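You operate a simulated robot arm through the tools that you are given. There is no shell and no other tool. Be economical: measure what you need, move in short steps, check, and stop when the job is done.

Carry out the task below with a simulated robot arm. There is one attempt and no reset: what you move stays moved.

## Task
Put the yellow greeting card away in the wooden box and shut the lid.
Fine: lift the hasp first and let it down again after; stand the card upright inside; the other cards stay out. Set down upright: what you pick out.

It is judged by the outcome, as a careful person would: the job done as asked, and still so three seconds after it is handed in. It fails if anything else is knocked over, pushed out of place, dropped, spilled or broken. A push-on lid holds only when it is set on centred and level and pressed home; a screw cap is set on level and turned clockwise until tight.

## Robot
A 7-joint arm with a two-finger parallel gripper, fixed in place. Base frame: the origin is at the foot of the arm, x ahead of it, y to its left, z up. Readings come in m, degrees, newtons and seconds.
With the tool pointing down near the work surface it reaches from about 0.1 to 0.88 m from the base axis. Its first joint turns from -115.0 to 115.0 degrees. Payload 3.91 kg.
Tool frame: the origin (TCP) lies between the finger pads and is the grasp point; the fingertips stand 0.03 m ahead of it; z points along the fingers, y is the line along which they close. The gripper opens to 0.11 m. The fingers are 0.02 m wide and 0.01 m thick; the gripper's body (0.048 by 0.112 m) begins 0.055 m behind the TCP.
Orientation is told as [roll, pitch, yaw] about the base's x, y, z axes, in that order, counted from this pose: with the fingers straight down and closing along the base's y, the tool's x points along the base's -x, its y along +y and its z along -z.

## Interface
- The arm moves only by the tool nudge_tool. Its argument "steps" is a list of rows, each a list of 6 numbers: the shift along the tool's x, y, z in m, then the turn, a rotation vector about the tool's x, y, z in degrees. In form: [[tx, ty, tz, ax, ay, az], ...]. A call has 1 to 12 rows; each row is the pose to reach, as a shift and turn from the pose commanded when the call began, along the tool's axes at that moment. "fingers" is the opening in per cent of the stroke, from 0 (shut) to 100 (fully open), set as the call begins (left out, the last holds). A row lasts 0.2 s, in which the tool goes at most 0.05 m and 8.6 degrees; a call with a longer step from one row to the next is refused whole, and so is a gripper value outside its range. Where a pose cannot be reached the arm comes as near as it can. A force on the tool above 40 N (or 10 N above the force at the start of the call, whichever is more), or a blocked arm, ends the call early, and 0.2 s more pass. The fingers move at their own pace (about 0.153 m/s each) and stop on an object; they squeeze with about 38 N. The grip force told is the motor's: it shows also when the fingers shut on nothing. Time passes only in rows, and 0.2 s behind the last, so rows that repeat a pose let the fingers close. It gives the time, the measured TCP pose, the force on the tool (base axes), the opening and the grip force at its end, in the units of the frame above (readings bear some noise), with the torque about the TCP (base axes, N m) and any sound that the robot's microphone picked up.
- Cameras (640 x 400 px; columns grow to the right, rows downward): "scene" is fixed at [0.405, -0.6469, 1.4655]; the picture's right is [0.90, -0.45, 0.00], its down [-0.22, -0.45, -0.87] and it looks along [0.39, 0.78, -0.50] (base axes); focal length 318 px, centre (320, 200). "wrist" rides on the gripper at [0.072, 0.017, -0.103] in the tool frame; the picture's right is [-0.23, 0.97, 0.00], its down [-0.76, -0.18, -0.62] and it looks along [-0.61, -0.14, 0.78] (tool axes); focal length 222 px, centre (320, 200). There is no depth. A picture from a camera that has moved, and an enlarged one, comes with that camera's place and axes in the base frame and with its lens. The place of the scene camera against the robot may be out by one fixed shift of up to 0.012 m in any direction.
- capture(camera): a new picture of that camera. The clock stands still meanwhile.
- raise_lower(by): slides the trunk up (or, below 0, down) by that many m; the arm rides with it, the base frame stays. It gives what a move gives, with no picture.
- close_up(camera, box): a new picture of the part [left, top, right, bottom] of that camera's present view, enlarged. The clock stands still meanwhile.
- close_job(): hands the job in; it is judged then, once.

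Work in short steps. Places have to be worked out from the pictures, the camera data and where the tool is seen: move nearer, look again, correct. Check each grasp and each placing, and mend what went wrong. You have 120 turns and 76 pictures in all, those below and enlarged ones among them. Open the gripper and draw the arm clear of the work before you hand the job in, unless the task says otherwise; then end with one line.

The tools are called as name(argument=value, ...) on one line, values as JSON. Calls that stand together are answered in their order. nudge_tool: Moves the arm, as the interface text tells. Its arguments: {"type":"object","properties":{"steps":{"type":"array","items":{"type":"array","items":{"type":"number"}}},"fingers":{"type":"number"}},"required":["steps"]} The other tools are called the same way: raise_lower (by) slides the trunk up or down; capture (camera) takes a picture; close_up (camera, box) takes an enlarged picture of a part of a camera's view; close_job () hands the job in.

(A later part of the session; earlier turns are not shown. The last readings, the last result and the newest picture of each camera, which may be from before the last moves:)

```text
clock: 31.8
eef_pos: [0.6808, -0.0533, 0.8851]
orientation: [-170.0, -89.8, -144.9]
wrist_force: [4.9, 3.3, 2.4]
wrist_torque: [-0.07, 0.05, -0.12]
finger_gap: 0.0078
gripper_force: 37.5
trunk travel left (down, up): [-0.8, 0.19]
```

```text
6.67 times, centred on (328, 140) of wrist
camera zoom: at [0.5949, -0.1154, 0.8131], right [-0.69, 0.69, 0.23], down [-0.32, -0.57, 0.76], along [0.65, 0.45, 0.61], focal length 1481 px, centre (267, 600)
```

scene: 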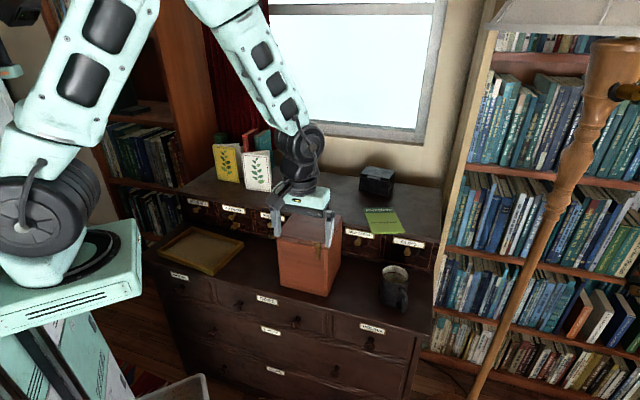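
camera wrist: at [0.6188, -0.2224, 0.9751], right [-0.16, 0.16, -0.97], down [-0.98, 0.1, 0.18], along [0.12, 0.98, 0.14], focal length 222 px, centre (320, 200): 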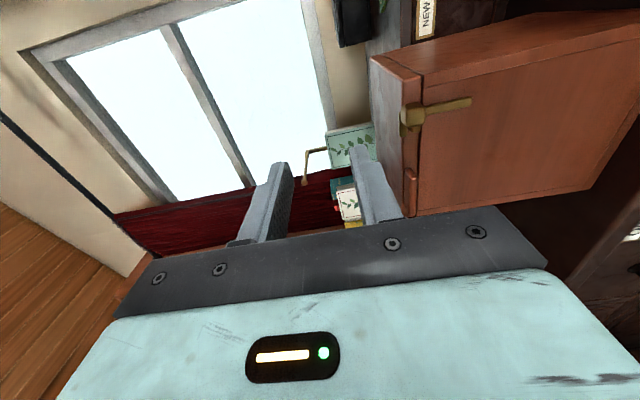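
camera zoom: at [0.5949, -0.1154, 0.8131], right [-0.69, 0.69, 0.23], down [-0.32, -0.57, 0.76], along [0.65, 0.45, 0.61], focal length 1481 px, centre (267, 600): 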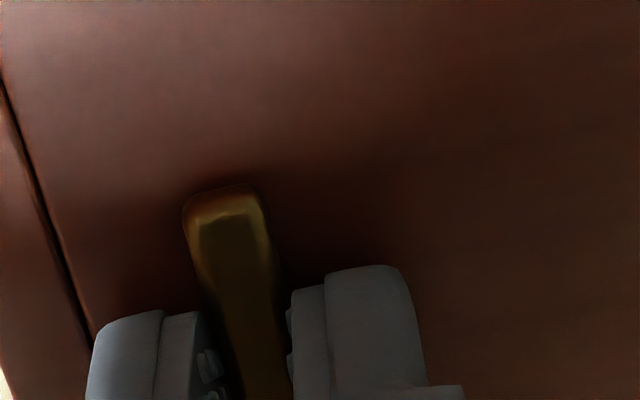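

It moved about 2.5 mm at 6 N with the grip holding. I pull a little further.

nudge_tool(steps=[[0, 0, -0.002, 0, 0, 0], [0, 0, -0.004, 0, 0, 0]])

nudge_tool(steps=[[0, 0, -0.002, 0, 0, 0], [0, 0, -0.004, 0, 0, 0]])

```text
clock: 32.4
eef_pos: [0.6753, -0.0567, 0.8852]
orientation: [177.4, -89.9, -132.4]
wrist_force: [3.9, 6.5, 4.2]
wrist_torque: [0.21, -0.19, -0.13]
finger_gap: 0.0078
gripper_force: 38.1
trunk travel left (down, up): [-0.8, 0.19]
```

```text
clock: 33.0
eef_pos: [0.6739, -0.0606, 0.8871]
orientation: [-157.9, -90.1, -157.1]
wrist_force: [5.9, 7.7, 3.2]
wrist_torque: [0.37, -0.38, -0.13]
finger_gap: 0.0076
gripper_force: 38.0
trunk travel left (down, up): [-0.8, 0.19]
```

The grip still holds after 12 mm. I check whether the tongue is swinging or the box is being dragged.

capture(camera="wrist")

```text
36 pictures are left
camera wrist: at [0.5892, -0.1217, 0.8131], right [-0.69, 0.69, 0.23], down [-0.32, -0.57, 0.76], along [0.65, 0.45, 0.61], focal length 222 px, centre (320, 200)
```

wrist: 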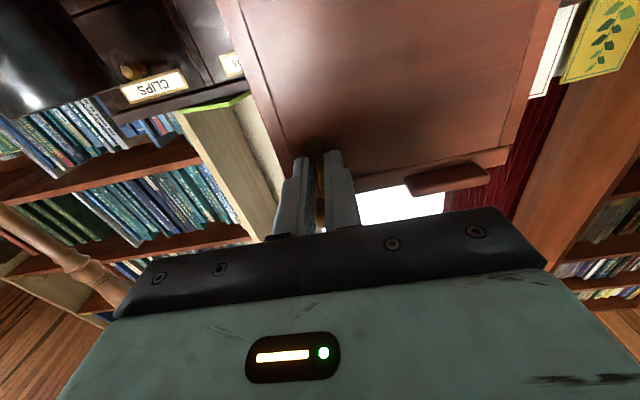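

I compare the box's back corners with the first scene enlargement.

close_up(camera="scene", box=[250, 200, 410, 300])

```text
4.00 times, centred on (330, 250) of scene
camera zoom: at [0.405, -0.6469, 1.4655], right [0.9, -0.45, 0.0], down [-0.22, -0.45, -0.87], along [0.39, 0.78, -0.5], focal length 1271 px, centre (280, 0)
```

zoom: 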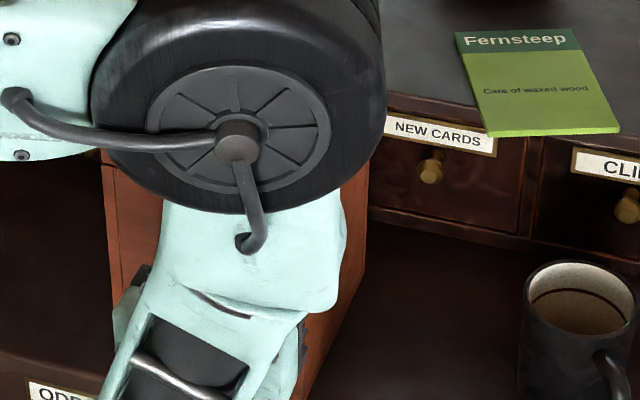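

The torque sign and the box's left edge suggest the box is tipping toward me. I put it back by moving forward the same way, before opening.

nudge_tool(steps=[[0, 0, 0.004, 0, 0, 0], [0, 0, 0.008, 0, 0, 0], [0, 0, 0.0115, 0, 0, 0], [0, 0, 0.0115, 0, 0, 0]])

nudge_tool(steps=[[0, 0, 0, 0, 0, 0], [0, 0, 0, 0, 0, 0]], fingers=20)

nudge_tool(steps=[[0, 0, -0.03, 0, 0, 0], [0, 0, -0.06, 0, 0, 0], [0, 0, -0.1, 0, 0, 0], [-0.04, 0, -0.13, 0, 0, 0], [-0.08, 0, -0.14, 0, 0, 0]])

close_up(camera="scene", box=[250, 200, 410, 300])

```text
clock: 34.0
eef_pos: [0.682, -0.0522, 0.8861]
orientation: [-93.3, -90.0, 138.2]
wrist_force: [-5.5, -11.6, 12.2]
wrist_torque: [-0.33, 0.28, -0.16]
finger_gap: 0.0074
gripper_force: 38.1
trunk travel left (down, up): [-0.8, 0.19]
```

```text
clock: 34.6
eef_pos: [0.6818, -0.051, 0.8851]
orientation: [21.4, -89.9, 23.6]
wrist_force: [0.4, 0.5, -0.9]
wrist_torque: [-0.01, 0.0, 0.01]
finger_gap: 0.0222
gripper_force: 0.1
trunk travel left (down, up): [-0.8, 0.19]
```

```text
clock: 35.8
eef_pos: [0.5836, -0.1499, 0.9656]
orientation: [69.6, -89.9, -24.6]
wrist_force: [1.0, -0.2, -0.4]
wrist_torque: [-0.01, 0.0, 0.01]
finger_gap: 0.0219
gripper_force: 0.1
trunk travel left (down, up): [-0.8, 0.19]
```

```text
4.00 times, centred on (330, 250) of scene
camera zoom: at [0.405, -0.6469, 1.4655], right [0.9, -0.45, 0.0], down [-0.22, -0.45, -0.87], along [0.39, 0.78, -0.5], focal length 1271 px, centre (280, 0)
```

zoom: 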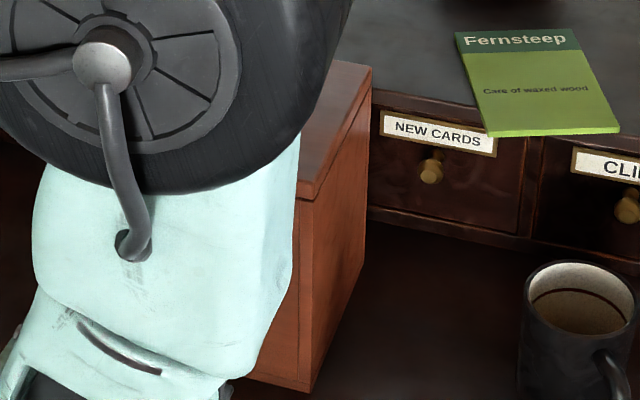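

The box is back (moved at most 2 mm). Everything so far fits a hasp hinged at the lower end of its arm with the block as its head, so I'll regrip the block top and bottom and probe each direction.

nudge_tool(steps=[[0, 0, 0, 0, 0, -8.2], [0, 0, 0, 0, 0, -16.4], [0, 0, 0, 0, 0, -24.5], [0, 0, 0, 0, 0, -32.7], [0, 0, 0, 0, 0, -40.9], [0, 0, 0, 0, 0, -49.1], [0, 0, 0, 0, 0, -57.3], [0, 0, 0, 0, 0, -65.5], [0, 0, 0, 0, 0, -73.6], [0, 0, 0, 0, 0, -81.8], [0, 0, 0, 0, 0, -90]], fingers=36)

nudge_tool(steps=[[0.004, 0.025, 0.03, 0, 0, 0], [0.0043, 0.0486, 0.06, 0, 0, 0], [0.0043, 0.0486, 0.09, 0, 0, 0], [0.0043, 0.0486, 0.115, 0, 0, 0], [0.0043, 0.0486, 0.129, 0, 0, 0]])

close_up(camera="wrist", box=[240, 110, 400, 210])

```text
clock: 38.2
eef_pos: [0.584, -0.1509, 0.9647]
orientation: [-90.0, 0.2, 135.0]
wrist_force: [0.9, -0.5, -0.1]
wrist_torque: [0.02, 0.02, 0.01]
finger_gap: 0.0394
gripper_force: 0.0
trunk travel left (down, up): [-0.8, 0.19]
```

```text
clock: 39.4
eef_pos: [0.6786, -0.0629, 0.9167]
orientation: [-89.9, 0.1, 134.9]
wrist_force: [-0.1, 0.4, 0.5]
wrist_torque: [0.05, -0.01, 0.02]
finger_gap: 0.0396
gripper_force: 0.0
trunk travel left (down, up): [-0.8, 0.19]
```

```text
4.00 times, centred on (320, 160) of wrist
camera zoom: at [0.6561, -0.1872, 0.8998], right [-0.16, 0.16, -0.97], down [-0.98, 0.1, 0.18], along [0.12, 0.98, 0.14], focal length 888 px, centre (320, 360)
```

zoom: 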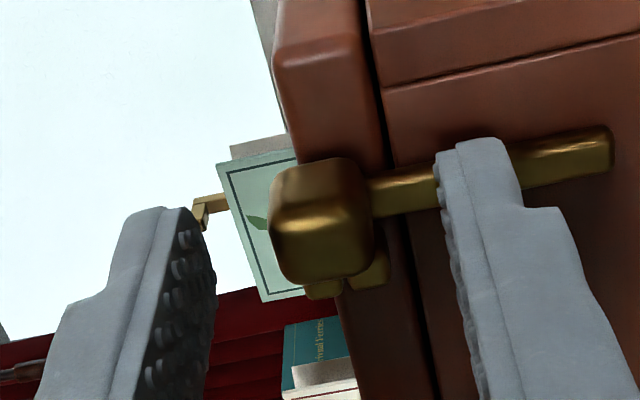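

Aligned as before. I close on the block and pull 3 mm outward.

nudge_tool(steps=[[0, 0, 0, 0, 0, 0], [0, 0, 0, 0, 0, 0], [0, 0, 0, 0, 0, 0]], fingers=0)

nudge_tool(steps=[[0, 0, -0.0015, 0, 0, 0], [0, 0, -0.003, 0, 0, 0]])

nudge_tool(steps=[[0, 0, 0.003, 0, 0, 0], [0.003, 0, 0.003, 0, 0, 0]])

nudge_tool(steps=[[-0.003, 0, 0, 0, 0, 0], [-0.006, 0, 0, 0, 0, 0]])

nudge_tool(steps=[[0.003, 0, 0, 0, 0, 0], [0.003, -0.004, 0, 0, 0, 0]])

```text
clock: 40.2
eef_pos: [0.6774, -0.0626, 0.9153]
orientation: [-89.9, -0.1, 135.0]
wrist_force: [1.4, 1.2, 0.2]
wrist_torque: [-0.12, 0.08, -0.36]
finger_gap: 0.0156
gripper_force: 37.7
trunk travel left (down, up): [-0.8, 0.19]
```

```text
clock: 40.8
eef_pos: [0.6754, -0.0651, 0.9169]
orientation: [-89.9, 0.0, 135.1]
wrist_force: [2.3, 2.0, 0.5]
wrist_torque: [-0.19, 0.08, -0.42]
finger_gap: 0.0158
gripper_force: 37.9
trunk travel left (down, up): [-0.8, 0.19]
```

```text
clock: 41.4
eef_pos: [0.6792, -0.0648, 0.916]
orientation: [-90.0, -0.1, 135.1]
wrist_force: [-3.9, 2.3, 0.1]
wrist_torque: [-0.03, 0.23, 0.91]
finger_gap: 0.0157
gripper_force: 38.1
trunk travel left (down, up): [-0.8, 0.19]
```

```text
clock: 42.0
eef_pos: [0.6759, -0.0616, 0.9161]
orientation: [-90.0, 0.0, 134.9]
wrist_force: [2.0, -3.5, -0.3]
wrist_torque: [-0.13, -0.13, -0.65]
finger_gap: 0.0158
gripper_force: 38.4
trunk travel left (down, up): [-0.8, 0.19]
```

```text
clock: 42.6
eef_pos: [0.6769, -0.0623, 0.9207]
orientation: [-89.9, 0.0, 135.0]
wrist_force: [-0.3, 1.8, -0.1]
wrist_torque: [-0.5, 0.57, 0.16]
finger_gap: 0.0158
gripper_force: 38.4
trunk travel left (down, up): [-0.8, 0.19]
```

Lifting was free (about 0 N) with a turning torque, so something moved upward. I look.

close_up(camera="wrist", box=[300, 110, 460, 210])

```text
4.00 times, centred on (380, 160) of wrist
camera zoom: at [0.6556, -0.1874, 0.9034], right [-0.16, 0.16, -0.97], down [-0.98, 0.1, 0.18], along [0.12, 0.98, 0.14], focal length 888 px, centre (80, 360)
```

zoom: 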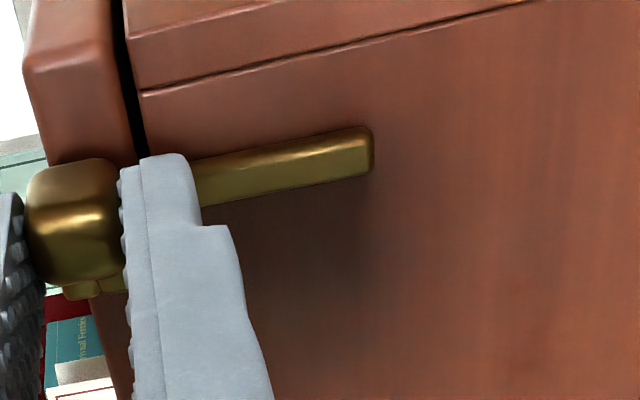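

The whole box front rose with the latched hasp, so I set it back down at once. Then I test the outward pull of the block further, since that direction was soft.

nudge_tool(steps=[[0, 0.002, 0, 0, 0, 0], [0, 0.004, 0, 0, 0, 0], [0, 0.004, 0, 0, 0, 0]])

nudge_tool(steps=[[0, 0, -0.002, 0, 0, 0], [0, 0, -0.004, 0, 0, 0], [0, 0, -0.006, 0, 0, 0], [0, 0, -0.006, 0, 0, 0]])

close_up(camera="wrist", box=[300, 110, 460, 210])

```text
clock: 43.4
eef_pos: [0.6769, -0.0639, 0.918]
orientation: [-90.1, 0.0, 134.9]
wrist_force: [-1.2, -6.6, -1.4]
wrist_torque: [-0.12, -0.02, -0.18]
finger_gap: 0.0157
gripper_force: 38.1
trunk travel left (down, up): [-0.8, 0.19]
```

```text
clock: 44.4
eef_pos: [0.6732, -0.0672, 0.9154]
orientation: [-89.9, 0.0, 135.1]
wrist_force: [1.6, 2.7, -9.6]
wrist_torque: [-0.05, 0.06, -0.02]
finger_gap: 0.0154
gripper_force: 37.8
trunk travel left (down, up): [-0.8, 0.19]
```

```text
4.00 times, centred on (380, 160) of wrist
camera zoom: at [0.6512, -0.1916, 0.8994], right [-0.16, 0.16, -0.97], down [-0.98, 0.1, 0.18], along [0.12, 0.98, 0.14], focal length 888 px, centre (80, 360)
```

zoom: 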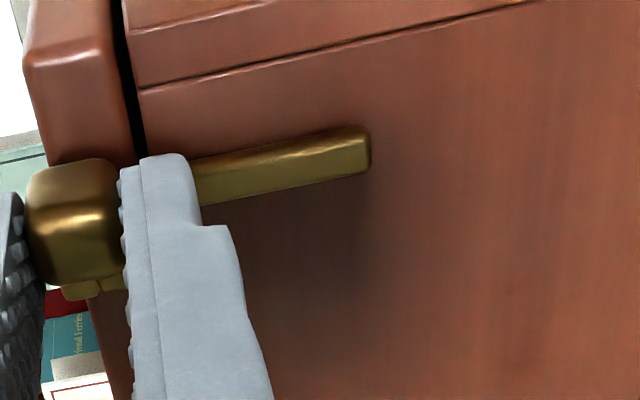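

The whole box simply slides with the grip, so outward is rigid as well. The remaining candidate is a turn about the axis normal to the front; I twist the gripped block 8° each way and read torque.

nudge_tool(steps=[[0, 0, 0.003, 0, 0, 0], [0, 0, 0.006, 0, 0, 0], [0, 0, 0.006, 0, 0, 4], [0, 0, 0.006, 0, 0, 8]])

nudge_tool(steps=[[0, 0, 0, 0, 0, -8], [0, 0, 0, 0, 0, -16]])

```text
clock: 45.4
eef_pos: [0.6777, -0.0638, 0.9151]
orientation: [-89.9, -8.0, 134.9]
wrist_force: [1.8, -5.0, -5.1]
wrist_torque: [-0.28, -0.12, -0.59]
finger_gap: 0.016
gripper_force: 37.0
trunk travel left (down, up): [-0.8, 0.19]
```

```text
clock: 46.0
eef_pos: [0.6778, -0.0621, 0.9162]
orientation: [-90.0, 8.0, 135.2]
wrist_force: [-1.8, 2.0, -9.7]
wrist_torque: [0.34, 0.63, 0.48]
finger_gap: 0.0175
gripper_force: 37.7
trunk travel left (down, up): [-0.8, 0.19]
```

The negative twist is rigid (0.7 Nm); the positive one is softer. I twist to +16° and look.

nudge_tool(steps=[[0, 0, 0, 0, 0, 8], [0, 0, 0, 0, 0, 16], [0, 0, 0, 0, 0, 24]])

close_up(camera="wrist", box=[300, 110, 460, 210])

```text
clock: 46.8
eef_pos: [0.6773, -0.0636, 0.9166]
orientation: [-90.0, -16.1, 134.8]
wrist_force: [3.4, -3.9, -4.7]
wrist_torque: [-0.32, -0.01, -0.61]
finger_gap: 0.0157
gripper_force: 37.7
trunk travel left (down, up): [-0.8, 0.19]
```

```text
4.00 times, centred on (380, 160) of wrist
camera zoom: at [0.6502, -0.1833, 0.8804], right [-0.34, 0.35, -0.87], down [-0.92, 0.04, 0.38], along [0.17, 0.94, 0.3], focal length 888 px, centre (80, 360)
```

zoom: 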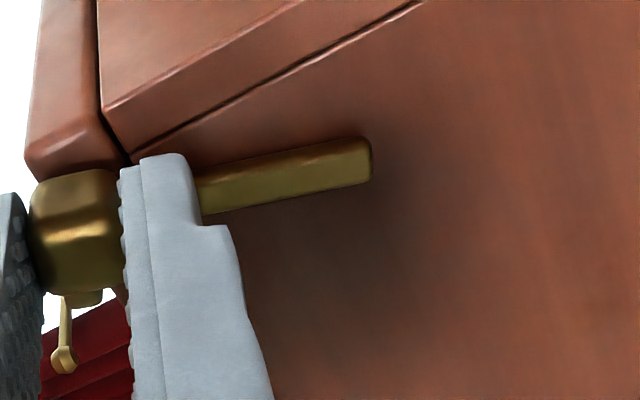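

The hasp turned with the tool: it pivots about the front normal, with the arm swinging up to the box's left. I continue 24° more.

nudge_tool(steps=[[0.0003, 0.0003, 0, 0, 0, 8], [0.0003, 0.0006, 0, 0, 0, 16], [0.0003, 0.001, 0, 0, 0, 24]])

nudge_tool(steps=[[0, 0.0002, 0, 0, 0, 8], [0, 0.0004, 0, 0, 0, 16], [0, 0.0006, 0, 0, 0, 24]])

```text
clock: 47.6
eef_pos: [0.6765, -0.0634, 0.9159]
orientation: [-89.9, -40.3, 134.9]
wrist_force: [2.6, -2.7, -5.3]
wrist_torque: [-0.42, 0.1, -0.38]
finger_gap: 0.0157
gripper_force: 37.9
trunk travel left (down, up): [-0.8, 0.19]
```

```text
clock: 48.4
eef_pos: [0.6773, -0.0628, 0.9148]
orientation: [-89.7, -64.1, 134.7]
wrist_force: [-0.1, 0.7, -12.5]
wrist_torque: [-1.29, 0.36, 0.06]
finger_gap: 0.0165
gripper_force: 37.4
trunk travel left (down, up): [-0.8, 0.19]
```

Torque rose at 64°. I look at where the arm of the hasp is now.

capture(camera="wrist")

```text
29 pictures are left
camera wrist: at [0.6156, -0.148, 0.8423], right [-0.69, 0.69, -0.22], down [-0.56, -0.32, 0.76], along [0.46, 0.65, 0.61], focal length 222 px, centre (320, 200)
```

wrist: 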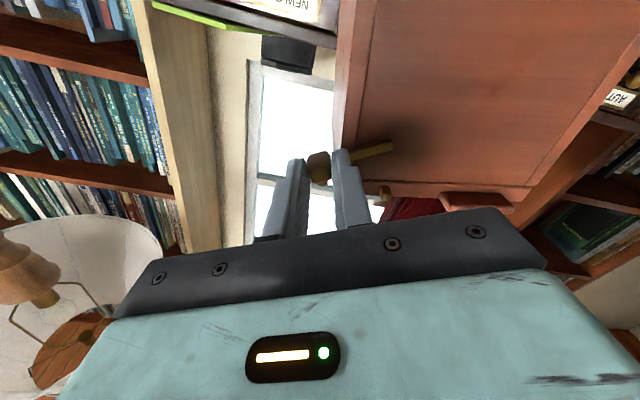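

I zoom to see whether the arm or my finger touches the small post.

close_up(camera="wrist", box=[300, 125, 412, 195])

```text
5.71 times, centred on (356, 160) of wrist
camera zoom: at [0.6156, -0.148, 0.8423], right [-0.69, 0.69, -0.22], down [-0.56, -0.32, 0.76], along [0.46, 0.65, 0.61], focal length 1269 px, centre (114, 429)
```

zoom: 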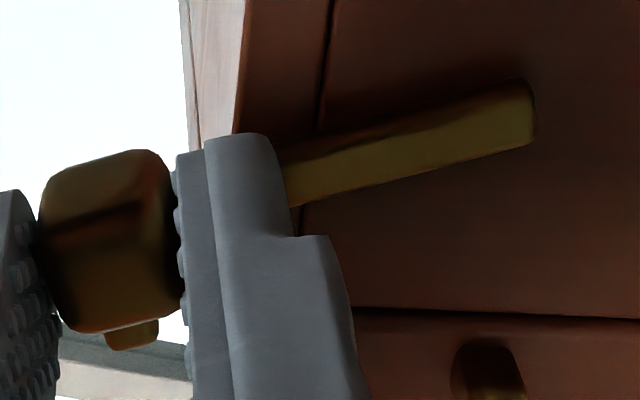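

The geometry shows the hasp pivots at the lower end of its arm: the head swings right, and because I held the head in place the box rolled up about 10° on its left edge. I bring the head right and down along the arc so the box settles back.

nudge_tool(steps=[[0.008, -0.005, 0, 0, 0, 0], [0.016, -0.0105, 0, 0, 0, 0], [0.024, -0.0155, 0, 0, 0, 0]])

capture(camera="wrist")

```text
clock: 49.2
eef_pos: [0.6949, -0.0793, 0.9001]
orientation: [-90.0, -64.0, 135.0]
wrist_force: [-0.4, 1.0, -11.8]
wrist_torque: [-1.05, 0.37, 0.18]
finger_gap: 0.0163
gripper_force: 37.7
trunk travel left (down, up): [-0.8, 0.19]
```

```text
27 pictures are left
camera wrist: at [0.6332, -0.1651, 0.8274], right [-0.69, 0.69, -0.22], down [-0.56, -0.32, 0.76], along [0.46, 0.65, 0.61], focal length 222 px, centre (320, 200)
```

wrist: 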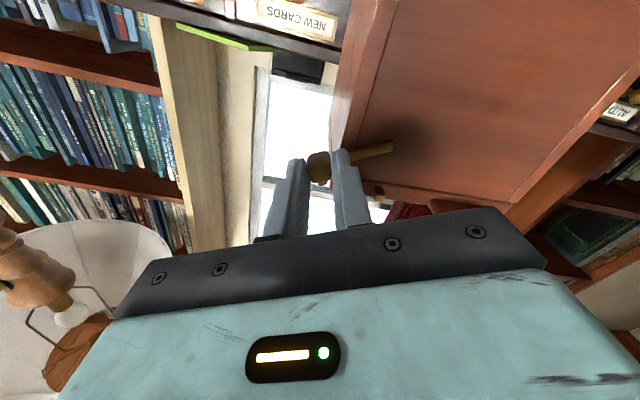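

The box is levelling. I continue the remaining part.

nudge_tool(steps=[[0.005, -0.0027, 0, 0, 0, 0], [0.0098, -0.0053, 0, 0, 0, 0], [0.0098, -0.0053, 0, 0, 0, 0]])

nudge_tool(steps=[[0.0018, 0.0009, 0, 0, 0, 0], [0.0036, 0.0018, 0, 0, 0, 0]])

```text
clock: 50.0
eef_pos: [0.7006, -0.0865, 0.8934]
orientation: [-89.9, -64.1, 134.9]
wrist_force: [-0.5, 2.1, -11.6]
wrist_torque: [-1.01, 0.33, 0.21]
finger_gap: 0.0158
gripper_force: 38.2
trunk travel left (down, up): [-0.8, 0.19]
```

```text
clock: 50.6
eef_pos: [0.6997, -0.0875, 0.8916]
orientation: [-90.5, -64.0, 135.4]
wrist_force: [-4.7, -5.6, 1.9]
wrist_torque: [0.26, -0.27, 0.53]
finger_gap: 0.0157
gripper_force: 38.0
trunk travel left (down, up): [-0.8, 0.19]
```

The box is resting again (vertical force near zero). I open, retreat, and check the whole scene.

nudge_tool(steps=[[0, 0, 0, 0, 0, 0], [0, 0, 0, 0, 0, 0], [0, 0, -0.04, 0, 0, 0], [0, 0, -0.08, 0, 0, 0], [0, 0, -0.11, 0, 0, 0], [-0.06, 0.03, -0.12, 0, 0, 0]], fingers=40)

close_up(camera="scene", box=[250, 200, 410, 300])

capture(camera="wrist")

```text
refused: row 6 steps farther than a row can; nothing moved
```

```text
4.00 times, centred on (330, 250) of scene
camera zoom: at [0.405, -0.6469, 1.4655], right [0.9, -0.45, 0.0], down [-0.22, -0.45, -0.87], along [0.39, 0.78, -0.5], focal length 1271 px, centre (280, 0)
```

zoom: 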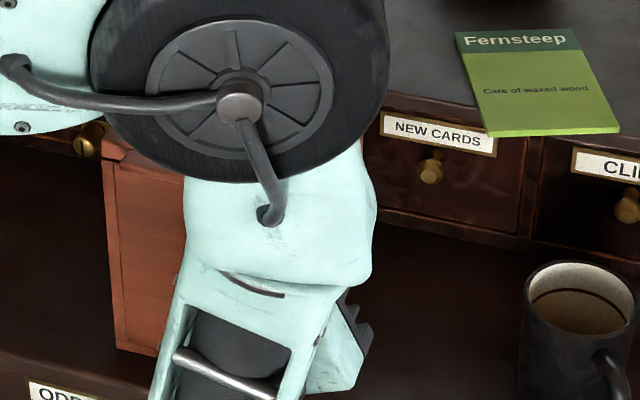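

```text
25 pictures are left
camera wrist: at [0.6396, -0.1719, 0.8186], right [-0.69, 0.69, -0.22], down [-0.57, -0.32, 0.76], along [0.45, 0.65, 0.61], focal length 222 px, centre (320, 200)
```

wrist: 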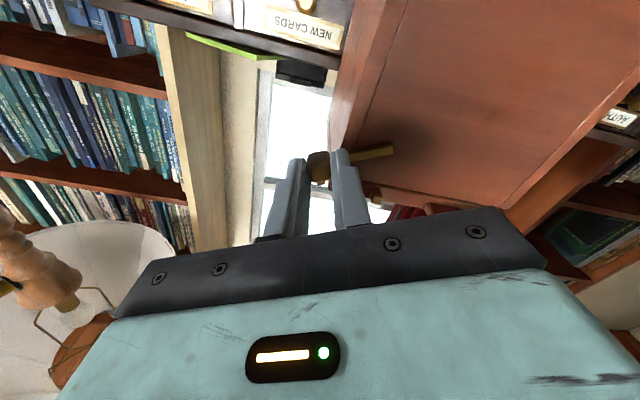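

The box rests but has slid roughly 1 cm toward the front; I can push it back later. I release and retreat in legal steps.

nudge_tool(steps=[[0, 0, 0, 0, 0, 0], [0, 0, 0, 0, 0, 0], [0, 0, -0.04, 0, 0, 0], [0, 0, -0.08, 0, 0, 0], [0, 0, -0.12, 0, 0, 0], [-0.04, -0.02, -0.13, 0, 0, 0], [-0.08, -0.04, -0.14, 0, 0, 0]], fingers=40)

close_up(camera="scene", box=[250, 200, 410, 300])

```text
clock: 52.2
eef_pos: [0.6029, -0.186, 0.9801]
orientation: [-90.0, -64.0, 135.0]
wrist_force: [0.4, -0.6, -0.2]
wrist_torque: [-0.02, -0.01, 0.04]
finger_gap: 0.0442
gripper_force: 0.2
trunk travel left (down, up): [-0.8, 0.19]
```

```text
4.00 times, centred on (330, 250) of scene
camera zoom: at [0.405, -0.6469, 1.4655], right [0.9, -0.45, 0.0], down [-0.22, -0.45, -0.87], along [0.39, 0.78, -0.5], focal length 1271 px, centre (280, 0)
```

zoom: 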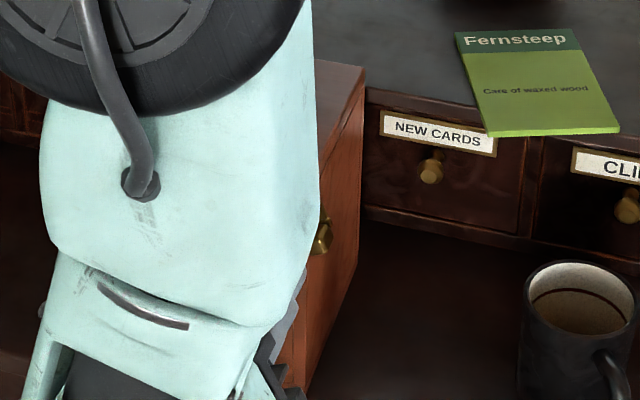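

The hasp head is now swung out to the right and stays there. I reorient for an overview of the box front to place the lid's lip.

nudge_tool(steps=[[-0.015, 0.0024, -0.005, 0, 0, 6.5], [-0.03, 0.0048, -0.01, 0, 0, 13], [-0.045, 0.0072, -0.015, 0, 0, 19.5], [-0.0603, 0.0096, -0.02, 0, 0, 26]], fingers=0)

nudge_tool(steps=[[0, 0, 0, 0, 8.5, 0], [0, 0, 0, 0, 17, 0], [0, 0, 0, 0, 25.5, 0], [0, 0, 0, 0, 34, 0], [0, 0, 0, 0, 42.5, 0], [0, 0, 0, 0, 51, 0], [0, 0, 0, 0, 59.5, 0]])

close_up(camera="wrist", box=[280, 80, 520, 230])

```text
clock: 53.2
eef_pos: [0.5622, -0.1745, 1.0292]
orientation: [89.5, -89.8, -44.6]
wrist_force: [-0.6, -0.8, 0.3]
wrist_torque: [0.01, -0.01, 0.01]
finger_gap: 0.0
gripper_force: 37.3
trunk travel left (down, up): [-0.8, 0.19]
```

```text
clock: 54.8
eef_pos: [0.5632, -0.1755, 1.0293]
orientation: [0.0, -30.3, 44.9]
wrist_force: [-0.2, 0.6, -0.9]
wrist_torque: [0.01, -0.03, 0.01]
finger_gap: 0.0
gripper_force: 38.2
trunk travel left (down, up): [-0.8, 0.19]
```

```text
2.67 times, centred on (400, 155) of wrist
camera zoom: at [0.4701, -0.2454, 1.0818], right [-0.55, 0.83, 0.11], down [0.37, 0.12, 0.92], along [0.75, 0.55, -0.37], focal length 592 px, centre (107, 320)
```

zoom: 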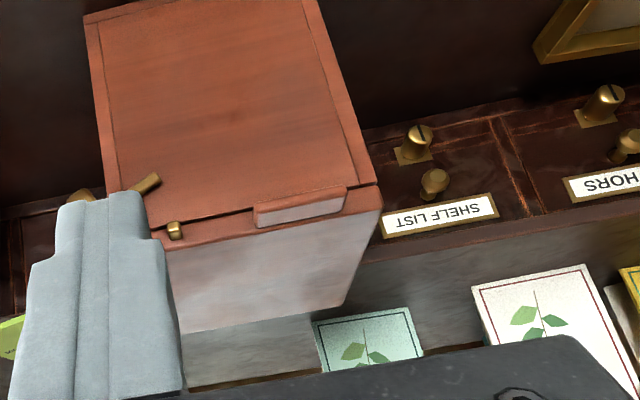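

Now clear: the hasp is off its peg on the lid, and the lip is near r≈0.44. I go under the lip with closed, level fingers, stopping just in front of the face, then look.

nudge_tool(steps=[[-0.004, 0.01, 0.022, 0, -7.5, 0], [-0.008, 0.02, 0.044, 0, -15, 0], [-0.012, 0.031, 0.067, 0, -22.5, 0], [-0.016, 0.041, 0.089, 0, -30, 0], [-0.02, 0.051, 0.111, 0, -37.5, 0], [-0.024, 0.062, 0.134, 0, -45, 0], [-0.028, 0.072, 0.156, 0, -52.5, 0], [-0.031, 0.0824, 0.178, 0, -59.7, 0], [-0.031, 0.0824, 0.178, 0, -59.7, 0]])

close_up(camera="wrist", box=[240, 90, 480, 240])

```text
clock: 56.8
eef_pos: [0.5881, -0.0343, 0.8905]
orientation: [-174.3, -89.7, -140.7]
wrist_force: [0.7, 0.3, -0.5]
wrist_torque: [0.0, -0.01, 0.01]
finger_gap: 0.0001
gripper_force: 37.0
trunk travel left (down, up): [-0.8, 0.19]
```

```text
2.67 times, centred on (360, 165) of wrist
camera zoom: at [0.5033, -0.0952, 0.8187], right [-0.69, 0.69, 0.23], down [-0.32, -0.57, 0.76], along [0.65, 0.45, 0.61], focal length 592 px, centre (213, 293)
```

zoom: 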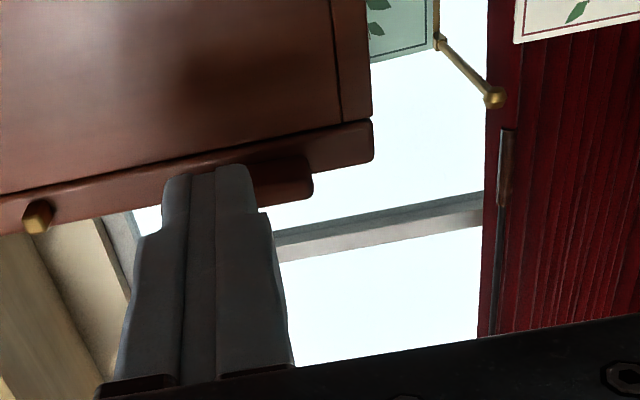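

The lip spans about r 0.414–0.46, so the fingers at 0.44 are well placed, and the face is at b≈0.470. I advance 40 mm beneath the lip and raise slowly to contact.

nudge_tool(steps=[[0.003, 0, 0.015, 0, 0, 0], [0.003, 0, 0.03, 0, 0, 0], [0.003, 0, 0.04, 0, 0, 0], [-0.001, 0, 0.04, 0, 0, 0], [-0.004, 0, 0.04, 0, 0, 0], [-0.007, 0, 0.04, 0, 0, 0]])

```text
clock: 58.2
eef_pos: [0.6165, -0.0059, 0.8981]
orientation: [-175.2, -89.7, -139.9]
wrist_force: [0.0, 1.3, 0.2]
wrist_torque: [0.03, 0.01, 0.01]
finger_gap: 0.0001
gripper_force: 37.9
trunk travel left (down, up): [-0.8, 0.19]
```

No contact yet with the finger tops at z≈0.908; I raise 6 mm more.

nudge_tool(steps=[[-0.002, 0, 0, 0, 0, 0], [-0.004, 0, 0, 0, 0, 0], [-0.006, 0, 0, 0, 0, 0]])

```text
clock: 59.0
eef_pos: [0.615, -0.0062, 0.9048]
orientation: [170.5, -89.7, -125.5]
wrist_force: [-0.3, 0.5, -1.4]
wrist_torque: [0.01, 0.04, -0.03]
finger_gap: 0.0002
gripper_force: 37.9
trunk travel left (down, up): [-0.8, 0.19]
```

Light contact (1.4 N). I lift along the lid's arc for the first 24°.

nudge_tool(steps=[[-0.0209, 0, 0, 0, 6, 0], [-0.0417, 0, 0.0023, 0, 12, 0], [-0.0621, 0, 0.0067, 0, 18, 0], [-0.082, 0, 0.0132, 0, 24, 0]])

capture(camera="wrist")

```text
clock: 60.0
eef_pos: [0.6242, 0.0033, 0.9875]
orientation: [0.2, -66.0, 44.9]
wrist_force: [-0.2, 0.3, 0.6]
wrist_torque: [0.01, 0.03, 0.08]
finger_gap: 0.0
gripper_force: 37.4
trunk travel left (down, up): [-0.8, 0.19]
```

```text
21 pictures are left
camera wrist: at [0.5251, -0.0731, 0.9628], right [-0.62, 0.75, 0.21], down [-0.06, -0.31, 0.95], along [0.78, 0.58, 0.24], focal length 222 px, centre (320, 200)
```

wrist: 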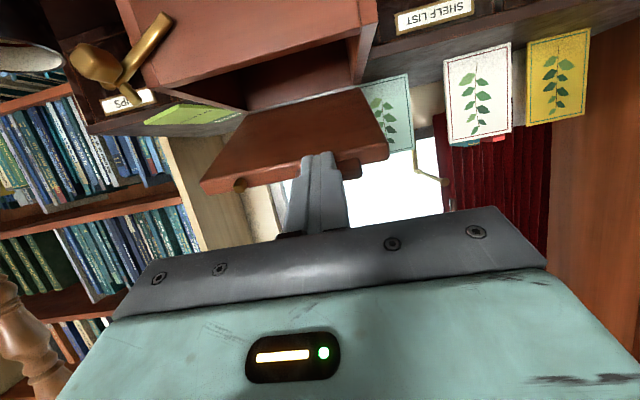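

The lid opens freely. I continue the arc to about 96°.

nudge_tool(steps=[[-0.0279, 0, 0.0006, 0, 8, 0], [-0.0554, 0, 0.0051, 0, 16, 0], [-0.0821, 0, 0.0134, 0, 24, 0], [-0.1072, 0, 0.0252, 0, 32, 0], [-0.1306, 0, 0.0406, 0, 40, 0], [-0.1515, 0, 0.0589, 0, 48, 0], [-0.1697, 0, 0.0801, 0, 56, 0], [-0.1848, 0, 0.1035, 0, 64, 0], [-0.1966, 0, 0.1289, 0, 72, 0]])

capture(camera="scene")

```text
clock: 62.0
eef_pos: [0.7638, 0.1424, 1.1149]
orientation: [0.0, 5.8, 45.0]
wrist_force: [-0.3, -0.2, 0.6]
wrist_torque: [0.06, 0.0, -0.04]
finger_gap: 0.0
gripper_force: 37.4
trunk travel left (down, up): [-0.8, 0.19]
```

```text
20 pictures are left
```

scene: 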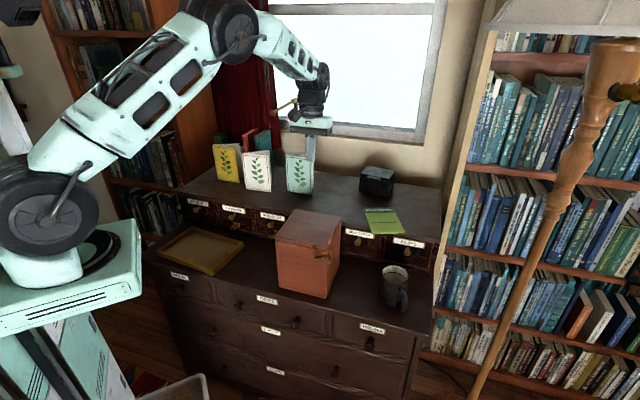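

The lid slipped off the fingertips and fell shut again, since the tips overlapped the lip by only a few millimetres. I go back to the start, and this time I'll slide deep under the lid once it's partly raised.

nudge_tool(steps=[[0.0448, 0, 0.0045, 0, -8, 0], [0.0896, 0, 0.0091, 0, -16, 0], [0.1343, 0, 0.0136, 0, -24, 0], [0.1791, 0, 0.0182, 0, -32, 0], [0.2179, 0, 0.0322, 0, -40, 0], [0.2457, 0, 0.0551, 0, -48, 0], [0.2466, 0, 0.0954, 0, -56, 0], [0.2426, 0, 0.1352, 0, -64, 0], [0.2386, 0, 0.175, 0, -72, 0], [0.2345, 0, 0.2148, 0, -80, 0], [0.228, 0, 0.2493, 0, -88, 0], [0.228, 0, 0.2493, 0, -95.8, 0]])

close_up(camera="wrist", box=[240, 90, 480, 240])

```text
clock: 64.6
eef_pos: [0.5864, -0.0353, 0.8898]
orientation: [172.3, -89.9, -127.4]
wrist_force: [-0.4, 0.3, -0.3]
wrist_torque: [0.02, -0.02, 0.01]
finger_gap: 0.0
gripper_force: 38.3
out of reach, approached as far as the arm can: row 6, 7, 8
trunk travel left (down, up): [-0.8, 0.19]
```

```text
2.67 times, centred on (360, 165) of wrist
camera zoom: at [0.5016, -0.0968, 0.8173], right [-0.69, 0.69, 0.23], down [-0.32, -0.57, 0.76], along [0.65, 0.45, 0.61], focal length 592 px, centre (213, 293)
```

zoom: 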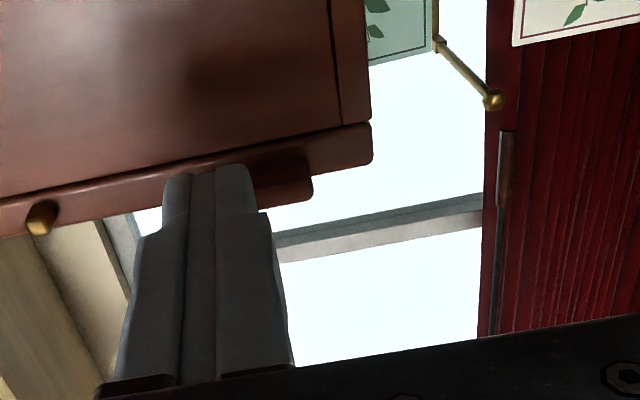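

The lid is shut and unmoved. I go in deeper (tip almost at the face), rise to contact and lift 24°.

nudge_tool(steps=[[0.003, 0, 0.02, 0, 0, 0], [0.003, 0, 0.035, 0, 0, 0], [0.003, 0, 0.046, 0, 0, 0], [-0.004, 0, 0.047, 0, 0, 0], [-0.01, 0, 0.047, 0, 0, 0], [-0.015, 0, 0.047, 0, 0, 0]])

nudge_tool(steps=[[-0.0101, 0, 0, 0, 3, 0], [-0.0201, 0, 0, 0, 6, 0], [-0.0301, 0, 0.001, 0, 9, 0], [-0.0401, 0, 0.0021, 0, 12, 0], [-0.05, 0, 0.004, 0, 15, 0], [-0.0598, 0, 0.0063, 0, 18, 0], [-0.0695, 0, 0.0093, 0, 21, 0], [-0.079, 0, 0.0125, 0, 24, 0]])

nudge_tool(steps=[[0, 0, 0.02, 0, 0, 0], [0, 0, 0.04, 0, 0, 0]])

capture(camera="wrist")

```text
clock: 66.0
eef_pos: [0.6197, -0.0022, 0.905]
orientation: [44.9, -90.0, 0.1]
wrist_force: [-0.6, 0.5, -1.2]
wrist_torque: [0.0, 0.02, -0.01]
finger_gap: 0.0
gripper_force: 37.4
trunk travel left (down, up): [-0.8, 0.19]
```

```text
clock: 67.8
eef_pos: [0.6274, 0.0065, 0.9842]
orientation: [0.1, -65.8, 44.8]
wrist_force: [-0.6, -0.9, -1.1]
wrist_torque: [0.01, 0.0, -0.02]
finger_gap: 0.0
gripper_force: 38.1
trunk travel left (down, up): [-0.8, 0.19]
```

```text
clock: 68.4
eef_pos: [0.6543, 0.0328, 0.9678]
orientation: [0.1, -66.0, 44.9]
wrist_force: [-5.6, -1.6, 2.2]
wrist_torque: [0.02, -0.01, 0.1]
finger_gap: 0.0
gripper_force: 37.7
trunk travel left (down, up): [-0.8, 0.19]
```

```text
18 pictures are left
camera wrist: at [0.5539, -0.0437, 0.9436], right [-0.62, 0.75, 0.21], down [-0.06, -0.31, 0.95], along [0.78, 0.58, 0.24], focal length 222 px, centre (320, 200)
```

wrist: 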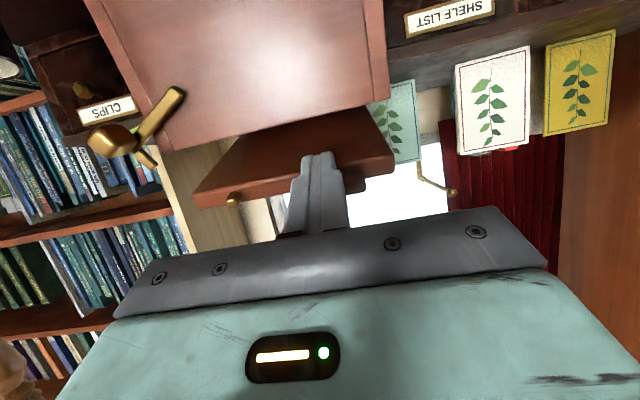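

The fingers are under the lid (the tip touches slightly, so I back off 8 mm). I keep rotating about the hinge to about 66° first.

nudge_tool(steps=[[0, 0, -0.008, 0, 0, 0], [-0.0225, 0, -0.0078, 0, 8, 0], [-0.0446, 0, -0.0046, 0, 16, 0], [-0.0663, 0, 0.0018, 0, 24, 0], [-0.0867, 0, 0.011, 0, 32, 0], [-0.1057, 0, 0.0229, 0, 40, 0]])

capture(camera="wrist")

```text
clock: 69.8
eef_pos: [0.7009, 0.0787, 1.0553]
orientation: [0.0, -26.0, 44.9]
wrist_force: [-3.8, -3.2, 6.1]
wrist_torque: [0.1, -0.05, 0.07]
finger_gap: 0.0002
gripper_force: 37.8
trunk travel left (down, up): [-0.8, 0.19]
```

```text
17 pictures are left
camera wrist: at [0.6093, 0.0109, 1.1165], right [-0.54, 0.83, 0.1], down [0.42, 0.16, 0.89], along [0.73, 0.53, -0.44], focal length 222 px, centre (320, 200)
```

wrist: 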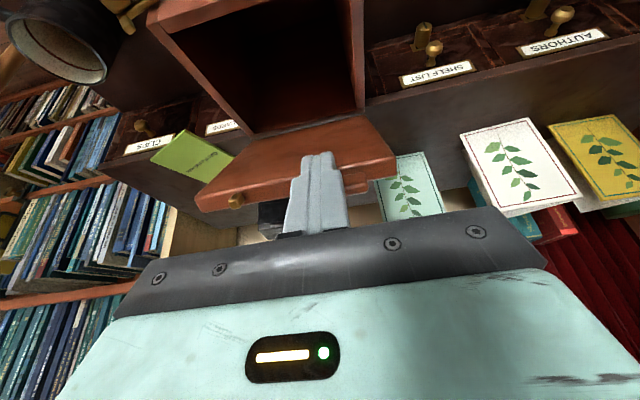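

The lid is at about 65° and the empty box interior is visible. I ease back slightly and push the lid on past vertical.

nudge_tool(steps=[[0, 0, -0.004, 0, 0, 0], [-0.0224, 0, -0.0037, 0, 8, 0], [-0.0446, 0, -0.0004, 0, 16, 0], [-0.0661, 0, 0.0061, 0, 24, 0], [-0.0865, 0, 0.0155, 0, 32, 0], [-0.1009, 0, 0.0243, 0, 38, 0], [-0.1099, 0, 0.031, 0, 42, 0]])

capture(camera="wrist")

```text
clock: 71.4
eef_pos: [0.7783, 0.1552, 1.0753]
orientation: [0.0, 16.2, 44.9]
wrist_force: [-2.7, -3.8, -3.4]
wrist_torque: [-0.15, 0.14, 0.01]
finger_gap: 0.0
gripper_force: 37.7
trunk travel left (down, up): [-0.8, 0.19]
```

```text
16 pictures are left
camera wrist: at [0.7382, 0.1387, 1.1941], right [-0.53, 0.84, -0.06], down [0.77, 0.51, 0.39], along [0.36, 0.16, -0.92], focal length 222 px, centre (320, 200)
```

wrist: 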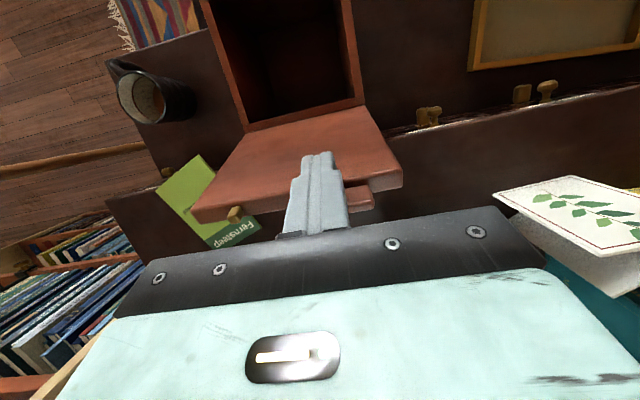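

The lid is past vertical and resting near its stop. I draw back gently, straighten the tool, and verify in the scene that the lid stays open.

nudge_tool(steps=[[0.01, 0, 0, 0, 0, 0], [0.03, 0, 0, 0, 0, 0], [0.06, 0, -0.01, 0, 0, 0], [0.09, 0, -0.04, 0, -8, 0], [0.12, 0, -0.07, 0, -16.2, 0]])

nudge_tool(steps=[[0, 0.03, 0, 0, 0, 8.2], [0, 0.06, 0, 0, 0, 16.4], [0, 0.09, 0, 0, 0, 24.6], [0, 0.12, 0, 0, 0, 32.8], [0, 0.15, 0, 0, 0, 41], [0, 0.18, 0, 0, 0, 49.2], [0, 0.21, 0, 0, 0, 57.4], [0, 0.24, 0, 0, 0, 65.6], [0, 0.27, 0, 0, 0, 73.8], [0, 0.3, 0, 0, 0, 82], [0, 0.32, 0, 0, 0, 90]], fingers=75)

close_up(camera="scene", box=[180, 100, 420, 250])

```text
clock: 72.6
eef_pos: [0.7091, 0.0899, 1.1753]
orientation: [0.0, -0.3, 45.0]
wrist_force: [0.3, -0.1, -1.0]
wrist_torque: [-0.01, 0.05, 0.02]
finger_gap: 0.0
gripper_force: 37.8
trunk travel left (down, up): [-0.8, 0.19]
```

```text
clock: 75.0
eef_pos: [0.4854, 0.3157, 1.1757]
orientation: [0.2, 0.0, -45.2]
wrist_force: [0.4, 0.9, 0.6]
wrist_torque: [0.03, 0.0, 0.0]
finger_gap: 0.0826
gripper_force: 0.0
trunk travel left (down, up): [-0.8, 0.19]
```

```text
2.67 times, centred on (300, 175) of scene
camera zoom: at [0.405, -0.6469, 1.4655], right [0.9, -0.45, 0.0], down [-0.22, -0.45, -0.87], along [0.39, 0.78, -0.5], focal length 848 px, centre (373, 267)
```

zoom: 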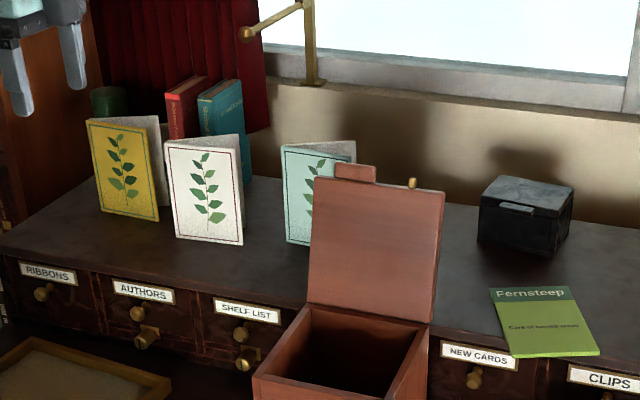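

The lid stands open by itself. I move above the yellow card (est. centre b≈0.87, r≈-0.015, top z≈1.016) with fingers closing front-to-back.

nudge_tool(steps=[[0.02, 0.042, 0.006, 0, 0, 0], [0.04, 0.084, 0.012, 0, 0, 0], [0.06, 0.126, 0.018, 0, 0, 0], [0.08, 0.168, 0.025, 0, 0, 0], [0.1, 0.21, 0.032, 0, 0, 0], [0.12, 0.252, 0.039, 0, 0, 0], [0.135, 0.29, 0.045, 0, 0, 0], [0.135, 0.29, 0.045, 0, 0, 0]])

capture(camera="wrist")

```text
clock: 76.8
eef_pos: [0.5421, 0.5195, 1.1271]
orientation: [0.1, 0.1, -45.2]
wrist_force: [0.0, 0.8, -0.6]
wrist_torque: [-0.01, -0.02, 0.02]
finger_gap: 0.0825
gripper_force: 0.0
out of reach, approached as far as the arm can: row 5, 6, 7, 8
trunk travel left (down, up): [-0.8, 0.19]
```

```text
14 pictures are left
camera wrist: at [0.5028, 0.5825, 1.2312], right [0.85, 0.53, 0.0], down [0.41, -0.67, 0.62], along [0.33, -0.53, -0.78], focal length 222 px, centre (320, 200)
```

wrist: 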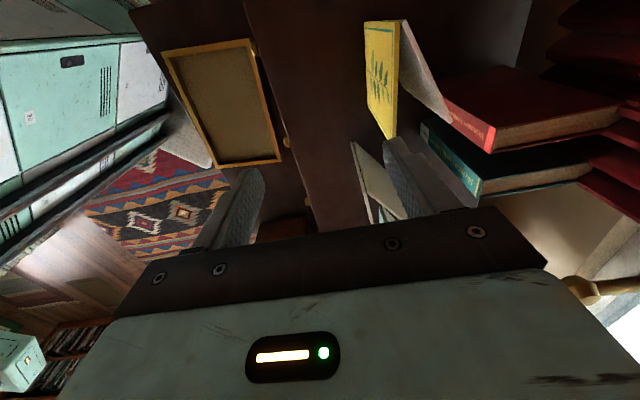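

The arm ran out of reach at this trunk height, but this view gives the card accurately: fold at (b 0.829, r -0.044), front leaf parallel to r, open ends at r≈0.05, b 0.824–0.876. I raise the trunk to gain reach.

raise_lower(by=0.15)

```text
clock: 78.5
eef_pos: [0.5417, 0.5197, 1.2776]
orientation: [0.2, 0.0, -45.0]
wrist_force: [-0.1, 0.1, -0.6]
wrist_torque: [-0.02, 0.0, 0.0]
finger_gap: 0.0827
gripper_force: 0.1
trunk travel left (down, up): [-0.95, 0.04]
```

I test with a small descent to see which reference the next call uses.

nudge_tool(steps=[[0, 0, 0.04, 0, 0, 0], [0, 0, 0.08, 0, 0, 0]])

```text
clock: 79.2
eef_pos: [0.5435, 0.5215, 1.198]
orientation: [0.2, 0.0, -45.1]
wrist_force: [-0.1, 0.3, 0.3]
wrist_torque: [0.01, -0.02, -0.02]
finger_gap: 0.0824
gripper_force: 0.0
trunk travel left (down, up): [-0.95, 0.04]
```

Reference is the actual pose. I move over the card at z≈1.12 and look once more.

nudge_tool(steps=[[0.008, 0.04, 0.03, 0, 0, 0], [0.0156, 0.085, 0.03, 0, 0, 0], [0.0156, 0.085, 0.07, 0, 0, 0], [0.0156, 0.085, 0.078, 0, 0, 0]])

capture(camera="wrist")

```text
refused: row 1 steps farther than a row can; nothing moved
```

```text
13 pictures are left
camera wrist: at [0.5039, 0.5829, 1.3009], right [0.85, 0.53, 0.0], down [0.41, -0.67, 0.62], along [0.33, -0.53, -0.78], focal length 222 px, centre (320, 200)
```

wrist: 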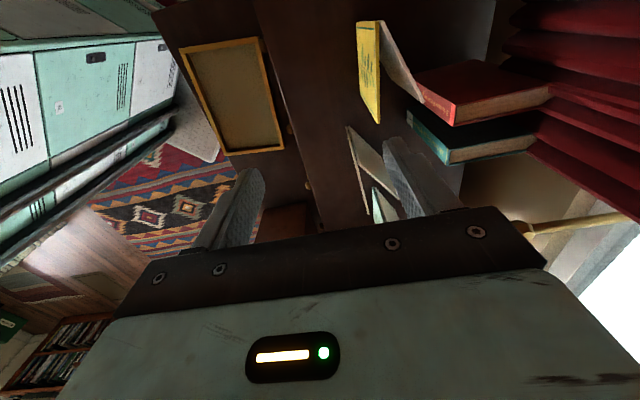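

The second view confirms: card top z≈1.02, front leaf b≈0.82–0.828, r from -0.045 to 0.055. I move over it in legal steps.

nudge_tool(steps=[[0.005, 0.028, 0.02, 0, 0, 0], [0.01, 0.056, 0.04, 0, 0, 0], [0.013, 0.083, 0.06, 0, 0, 0], [0.013, 0.083, 0.08, 0, 0, 0]])

capture(camera="wrist")

```text
clock: 80.2
eef_pos: [0.555, 0.5207, 1.1394]
orientation: [0.2, 0.1, -45.1]
wrist_force: [-0.4, -1.2, -0.7]
wrist_torque: [-0.01, -0.03, -0.01]
finger_gap: 0.0825
gripper_force: 0.0
out of reach, approached as far as the arm can: row 1, 2, 3, 4
trunk travel left (down, up): [-0.95, 0.04]
```

```text
12 pictures are left
camera wrist: at [0.5149, 0.5828, 1.2427], right [0.85, 0.53, 0.0], down [0.41, -0.67, 0.62], along [0.33, -0.53, -0.78], focal length 222 px, centre (320, 200)
```

wrist: 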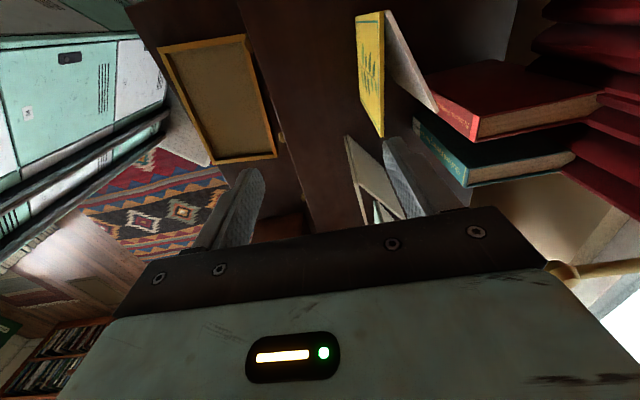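

Reach is still limited at this height. I raise the trunk fully, come down to just above card height, and then extend, since reach should grow lower down.

raise_lower(by=0.04)

nudge_tool(steps=[[0, -0.02, 0.04, 0, 0, 0], [0, -0.02, 0.08, 0, 0, 0], [0, -0.02, 0.11, 0, 0, 0], [0.005, 0.01, 0.11, 0, 0, 0], [0.01, 0.04, 0.11, 0, 0, 0], [0.018, 0.076, 0.11, 0, 0, 0]])

```text
clock: 81.0
eef_pos: [0.5547, 0.5208, 1.1786]
orientation: [0.2, 0.0, -45.0]
wrist_force: [-0.1, 0.4, -0.1]
wrist_torque: [0.0, -0.02, 0.03]
finger_gap: 0.0826
gripper_force: 0.0
trunk travel left (down, up): [-0.99, 0.0]
```

```text
clock: 82.4
eef_pos: [0.5496, 0.5111, 1.0757]
orientation: [0.2, 0.0, -44.9]
wrist_force: [-0.8, 0.4, 0.5]
wrist_torque: [0.02, 0.0, 0.0]
finger_gap: 0.0825
gripper_force: 0.1
out of reach, approached as far as the arm can: row 4, 5, 6
trunk travel left (down, up): [-0.99, 0.0]
```

Reach isn't limited by height but by this wrist orientation. I turn the tool back to yaw 45 (clear of the cards) and test the reach there.

nudge_tool(steps=[[0, -0.02, -0.03, 0, 0, -8.2], [0, -0.04, -0.06, 0, 0, -16.4], [0, -0.04, -0.06, 0, 0, -24.6], [0, -0.04, -0.06, 0, 0, -32.8], [0, -0.04, -0.06, 0, 0, -41], [0, -0.04, -0.06, 0, 0, -49.2], [0, -0.04, -0.06, 0, 0, -57.4], [0, -0.04, -0.06, 0, 0, -65.6], [0, -0.04, -0.06, 0, 0, -73.8], [0, -0.04, -0.06, 0, 0, -82], [0, -0.04, -0.06, 0, 0, -90]])

nudge_tool(steps=[[-0.04, 0, 0, 0, 0, 0], [-0.08, 0, 0, 0, 0, 0], [-0.12, 0, 0, 0, 0, 0]])

```text
clock: 84.8
eef_pos: [0.5201, 0.4825, 1.1342]
orientation: [0.0, -0.2, 45.1]
wrist_force: [-0.7, -0.1, 0.1]
wrist_torque: [0.0, 0.0, 0.03]
finger_gap: 0.0826
gripper_force: 0.1
trunk travel left (down, up): [-0.99, 0.0]
```

```text
clock: 85.6
eef_pos: [0.5677, 0.5124, 1.1394]
orientation: [0.0, -0.2, 44.9]
wrist_force: [-0.8, -0.9, 0.1]
wrist_torque: [0.01, 0.0, -0.01]
finger_gap: 0.0823
gripper_force: 0.1
out of reach, approached as far as the arm can: row 2, 3
trunk travel left (down, up): [-0.99, 0.0]
```

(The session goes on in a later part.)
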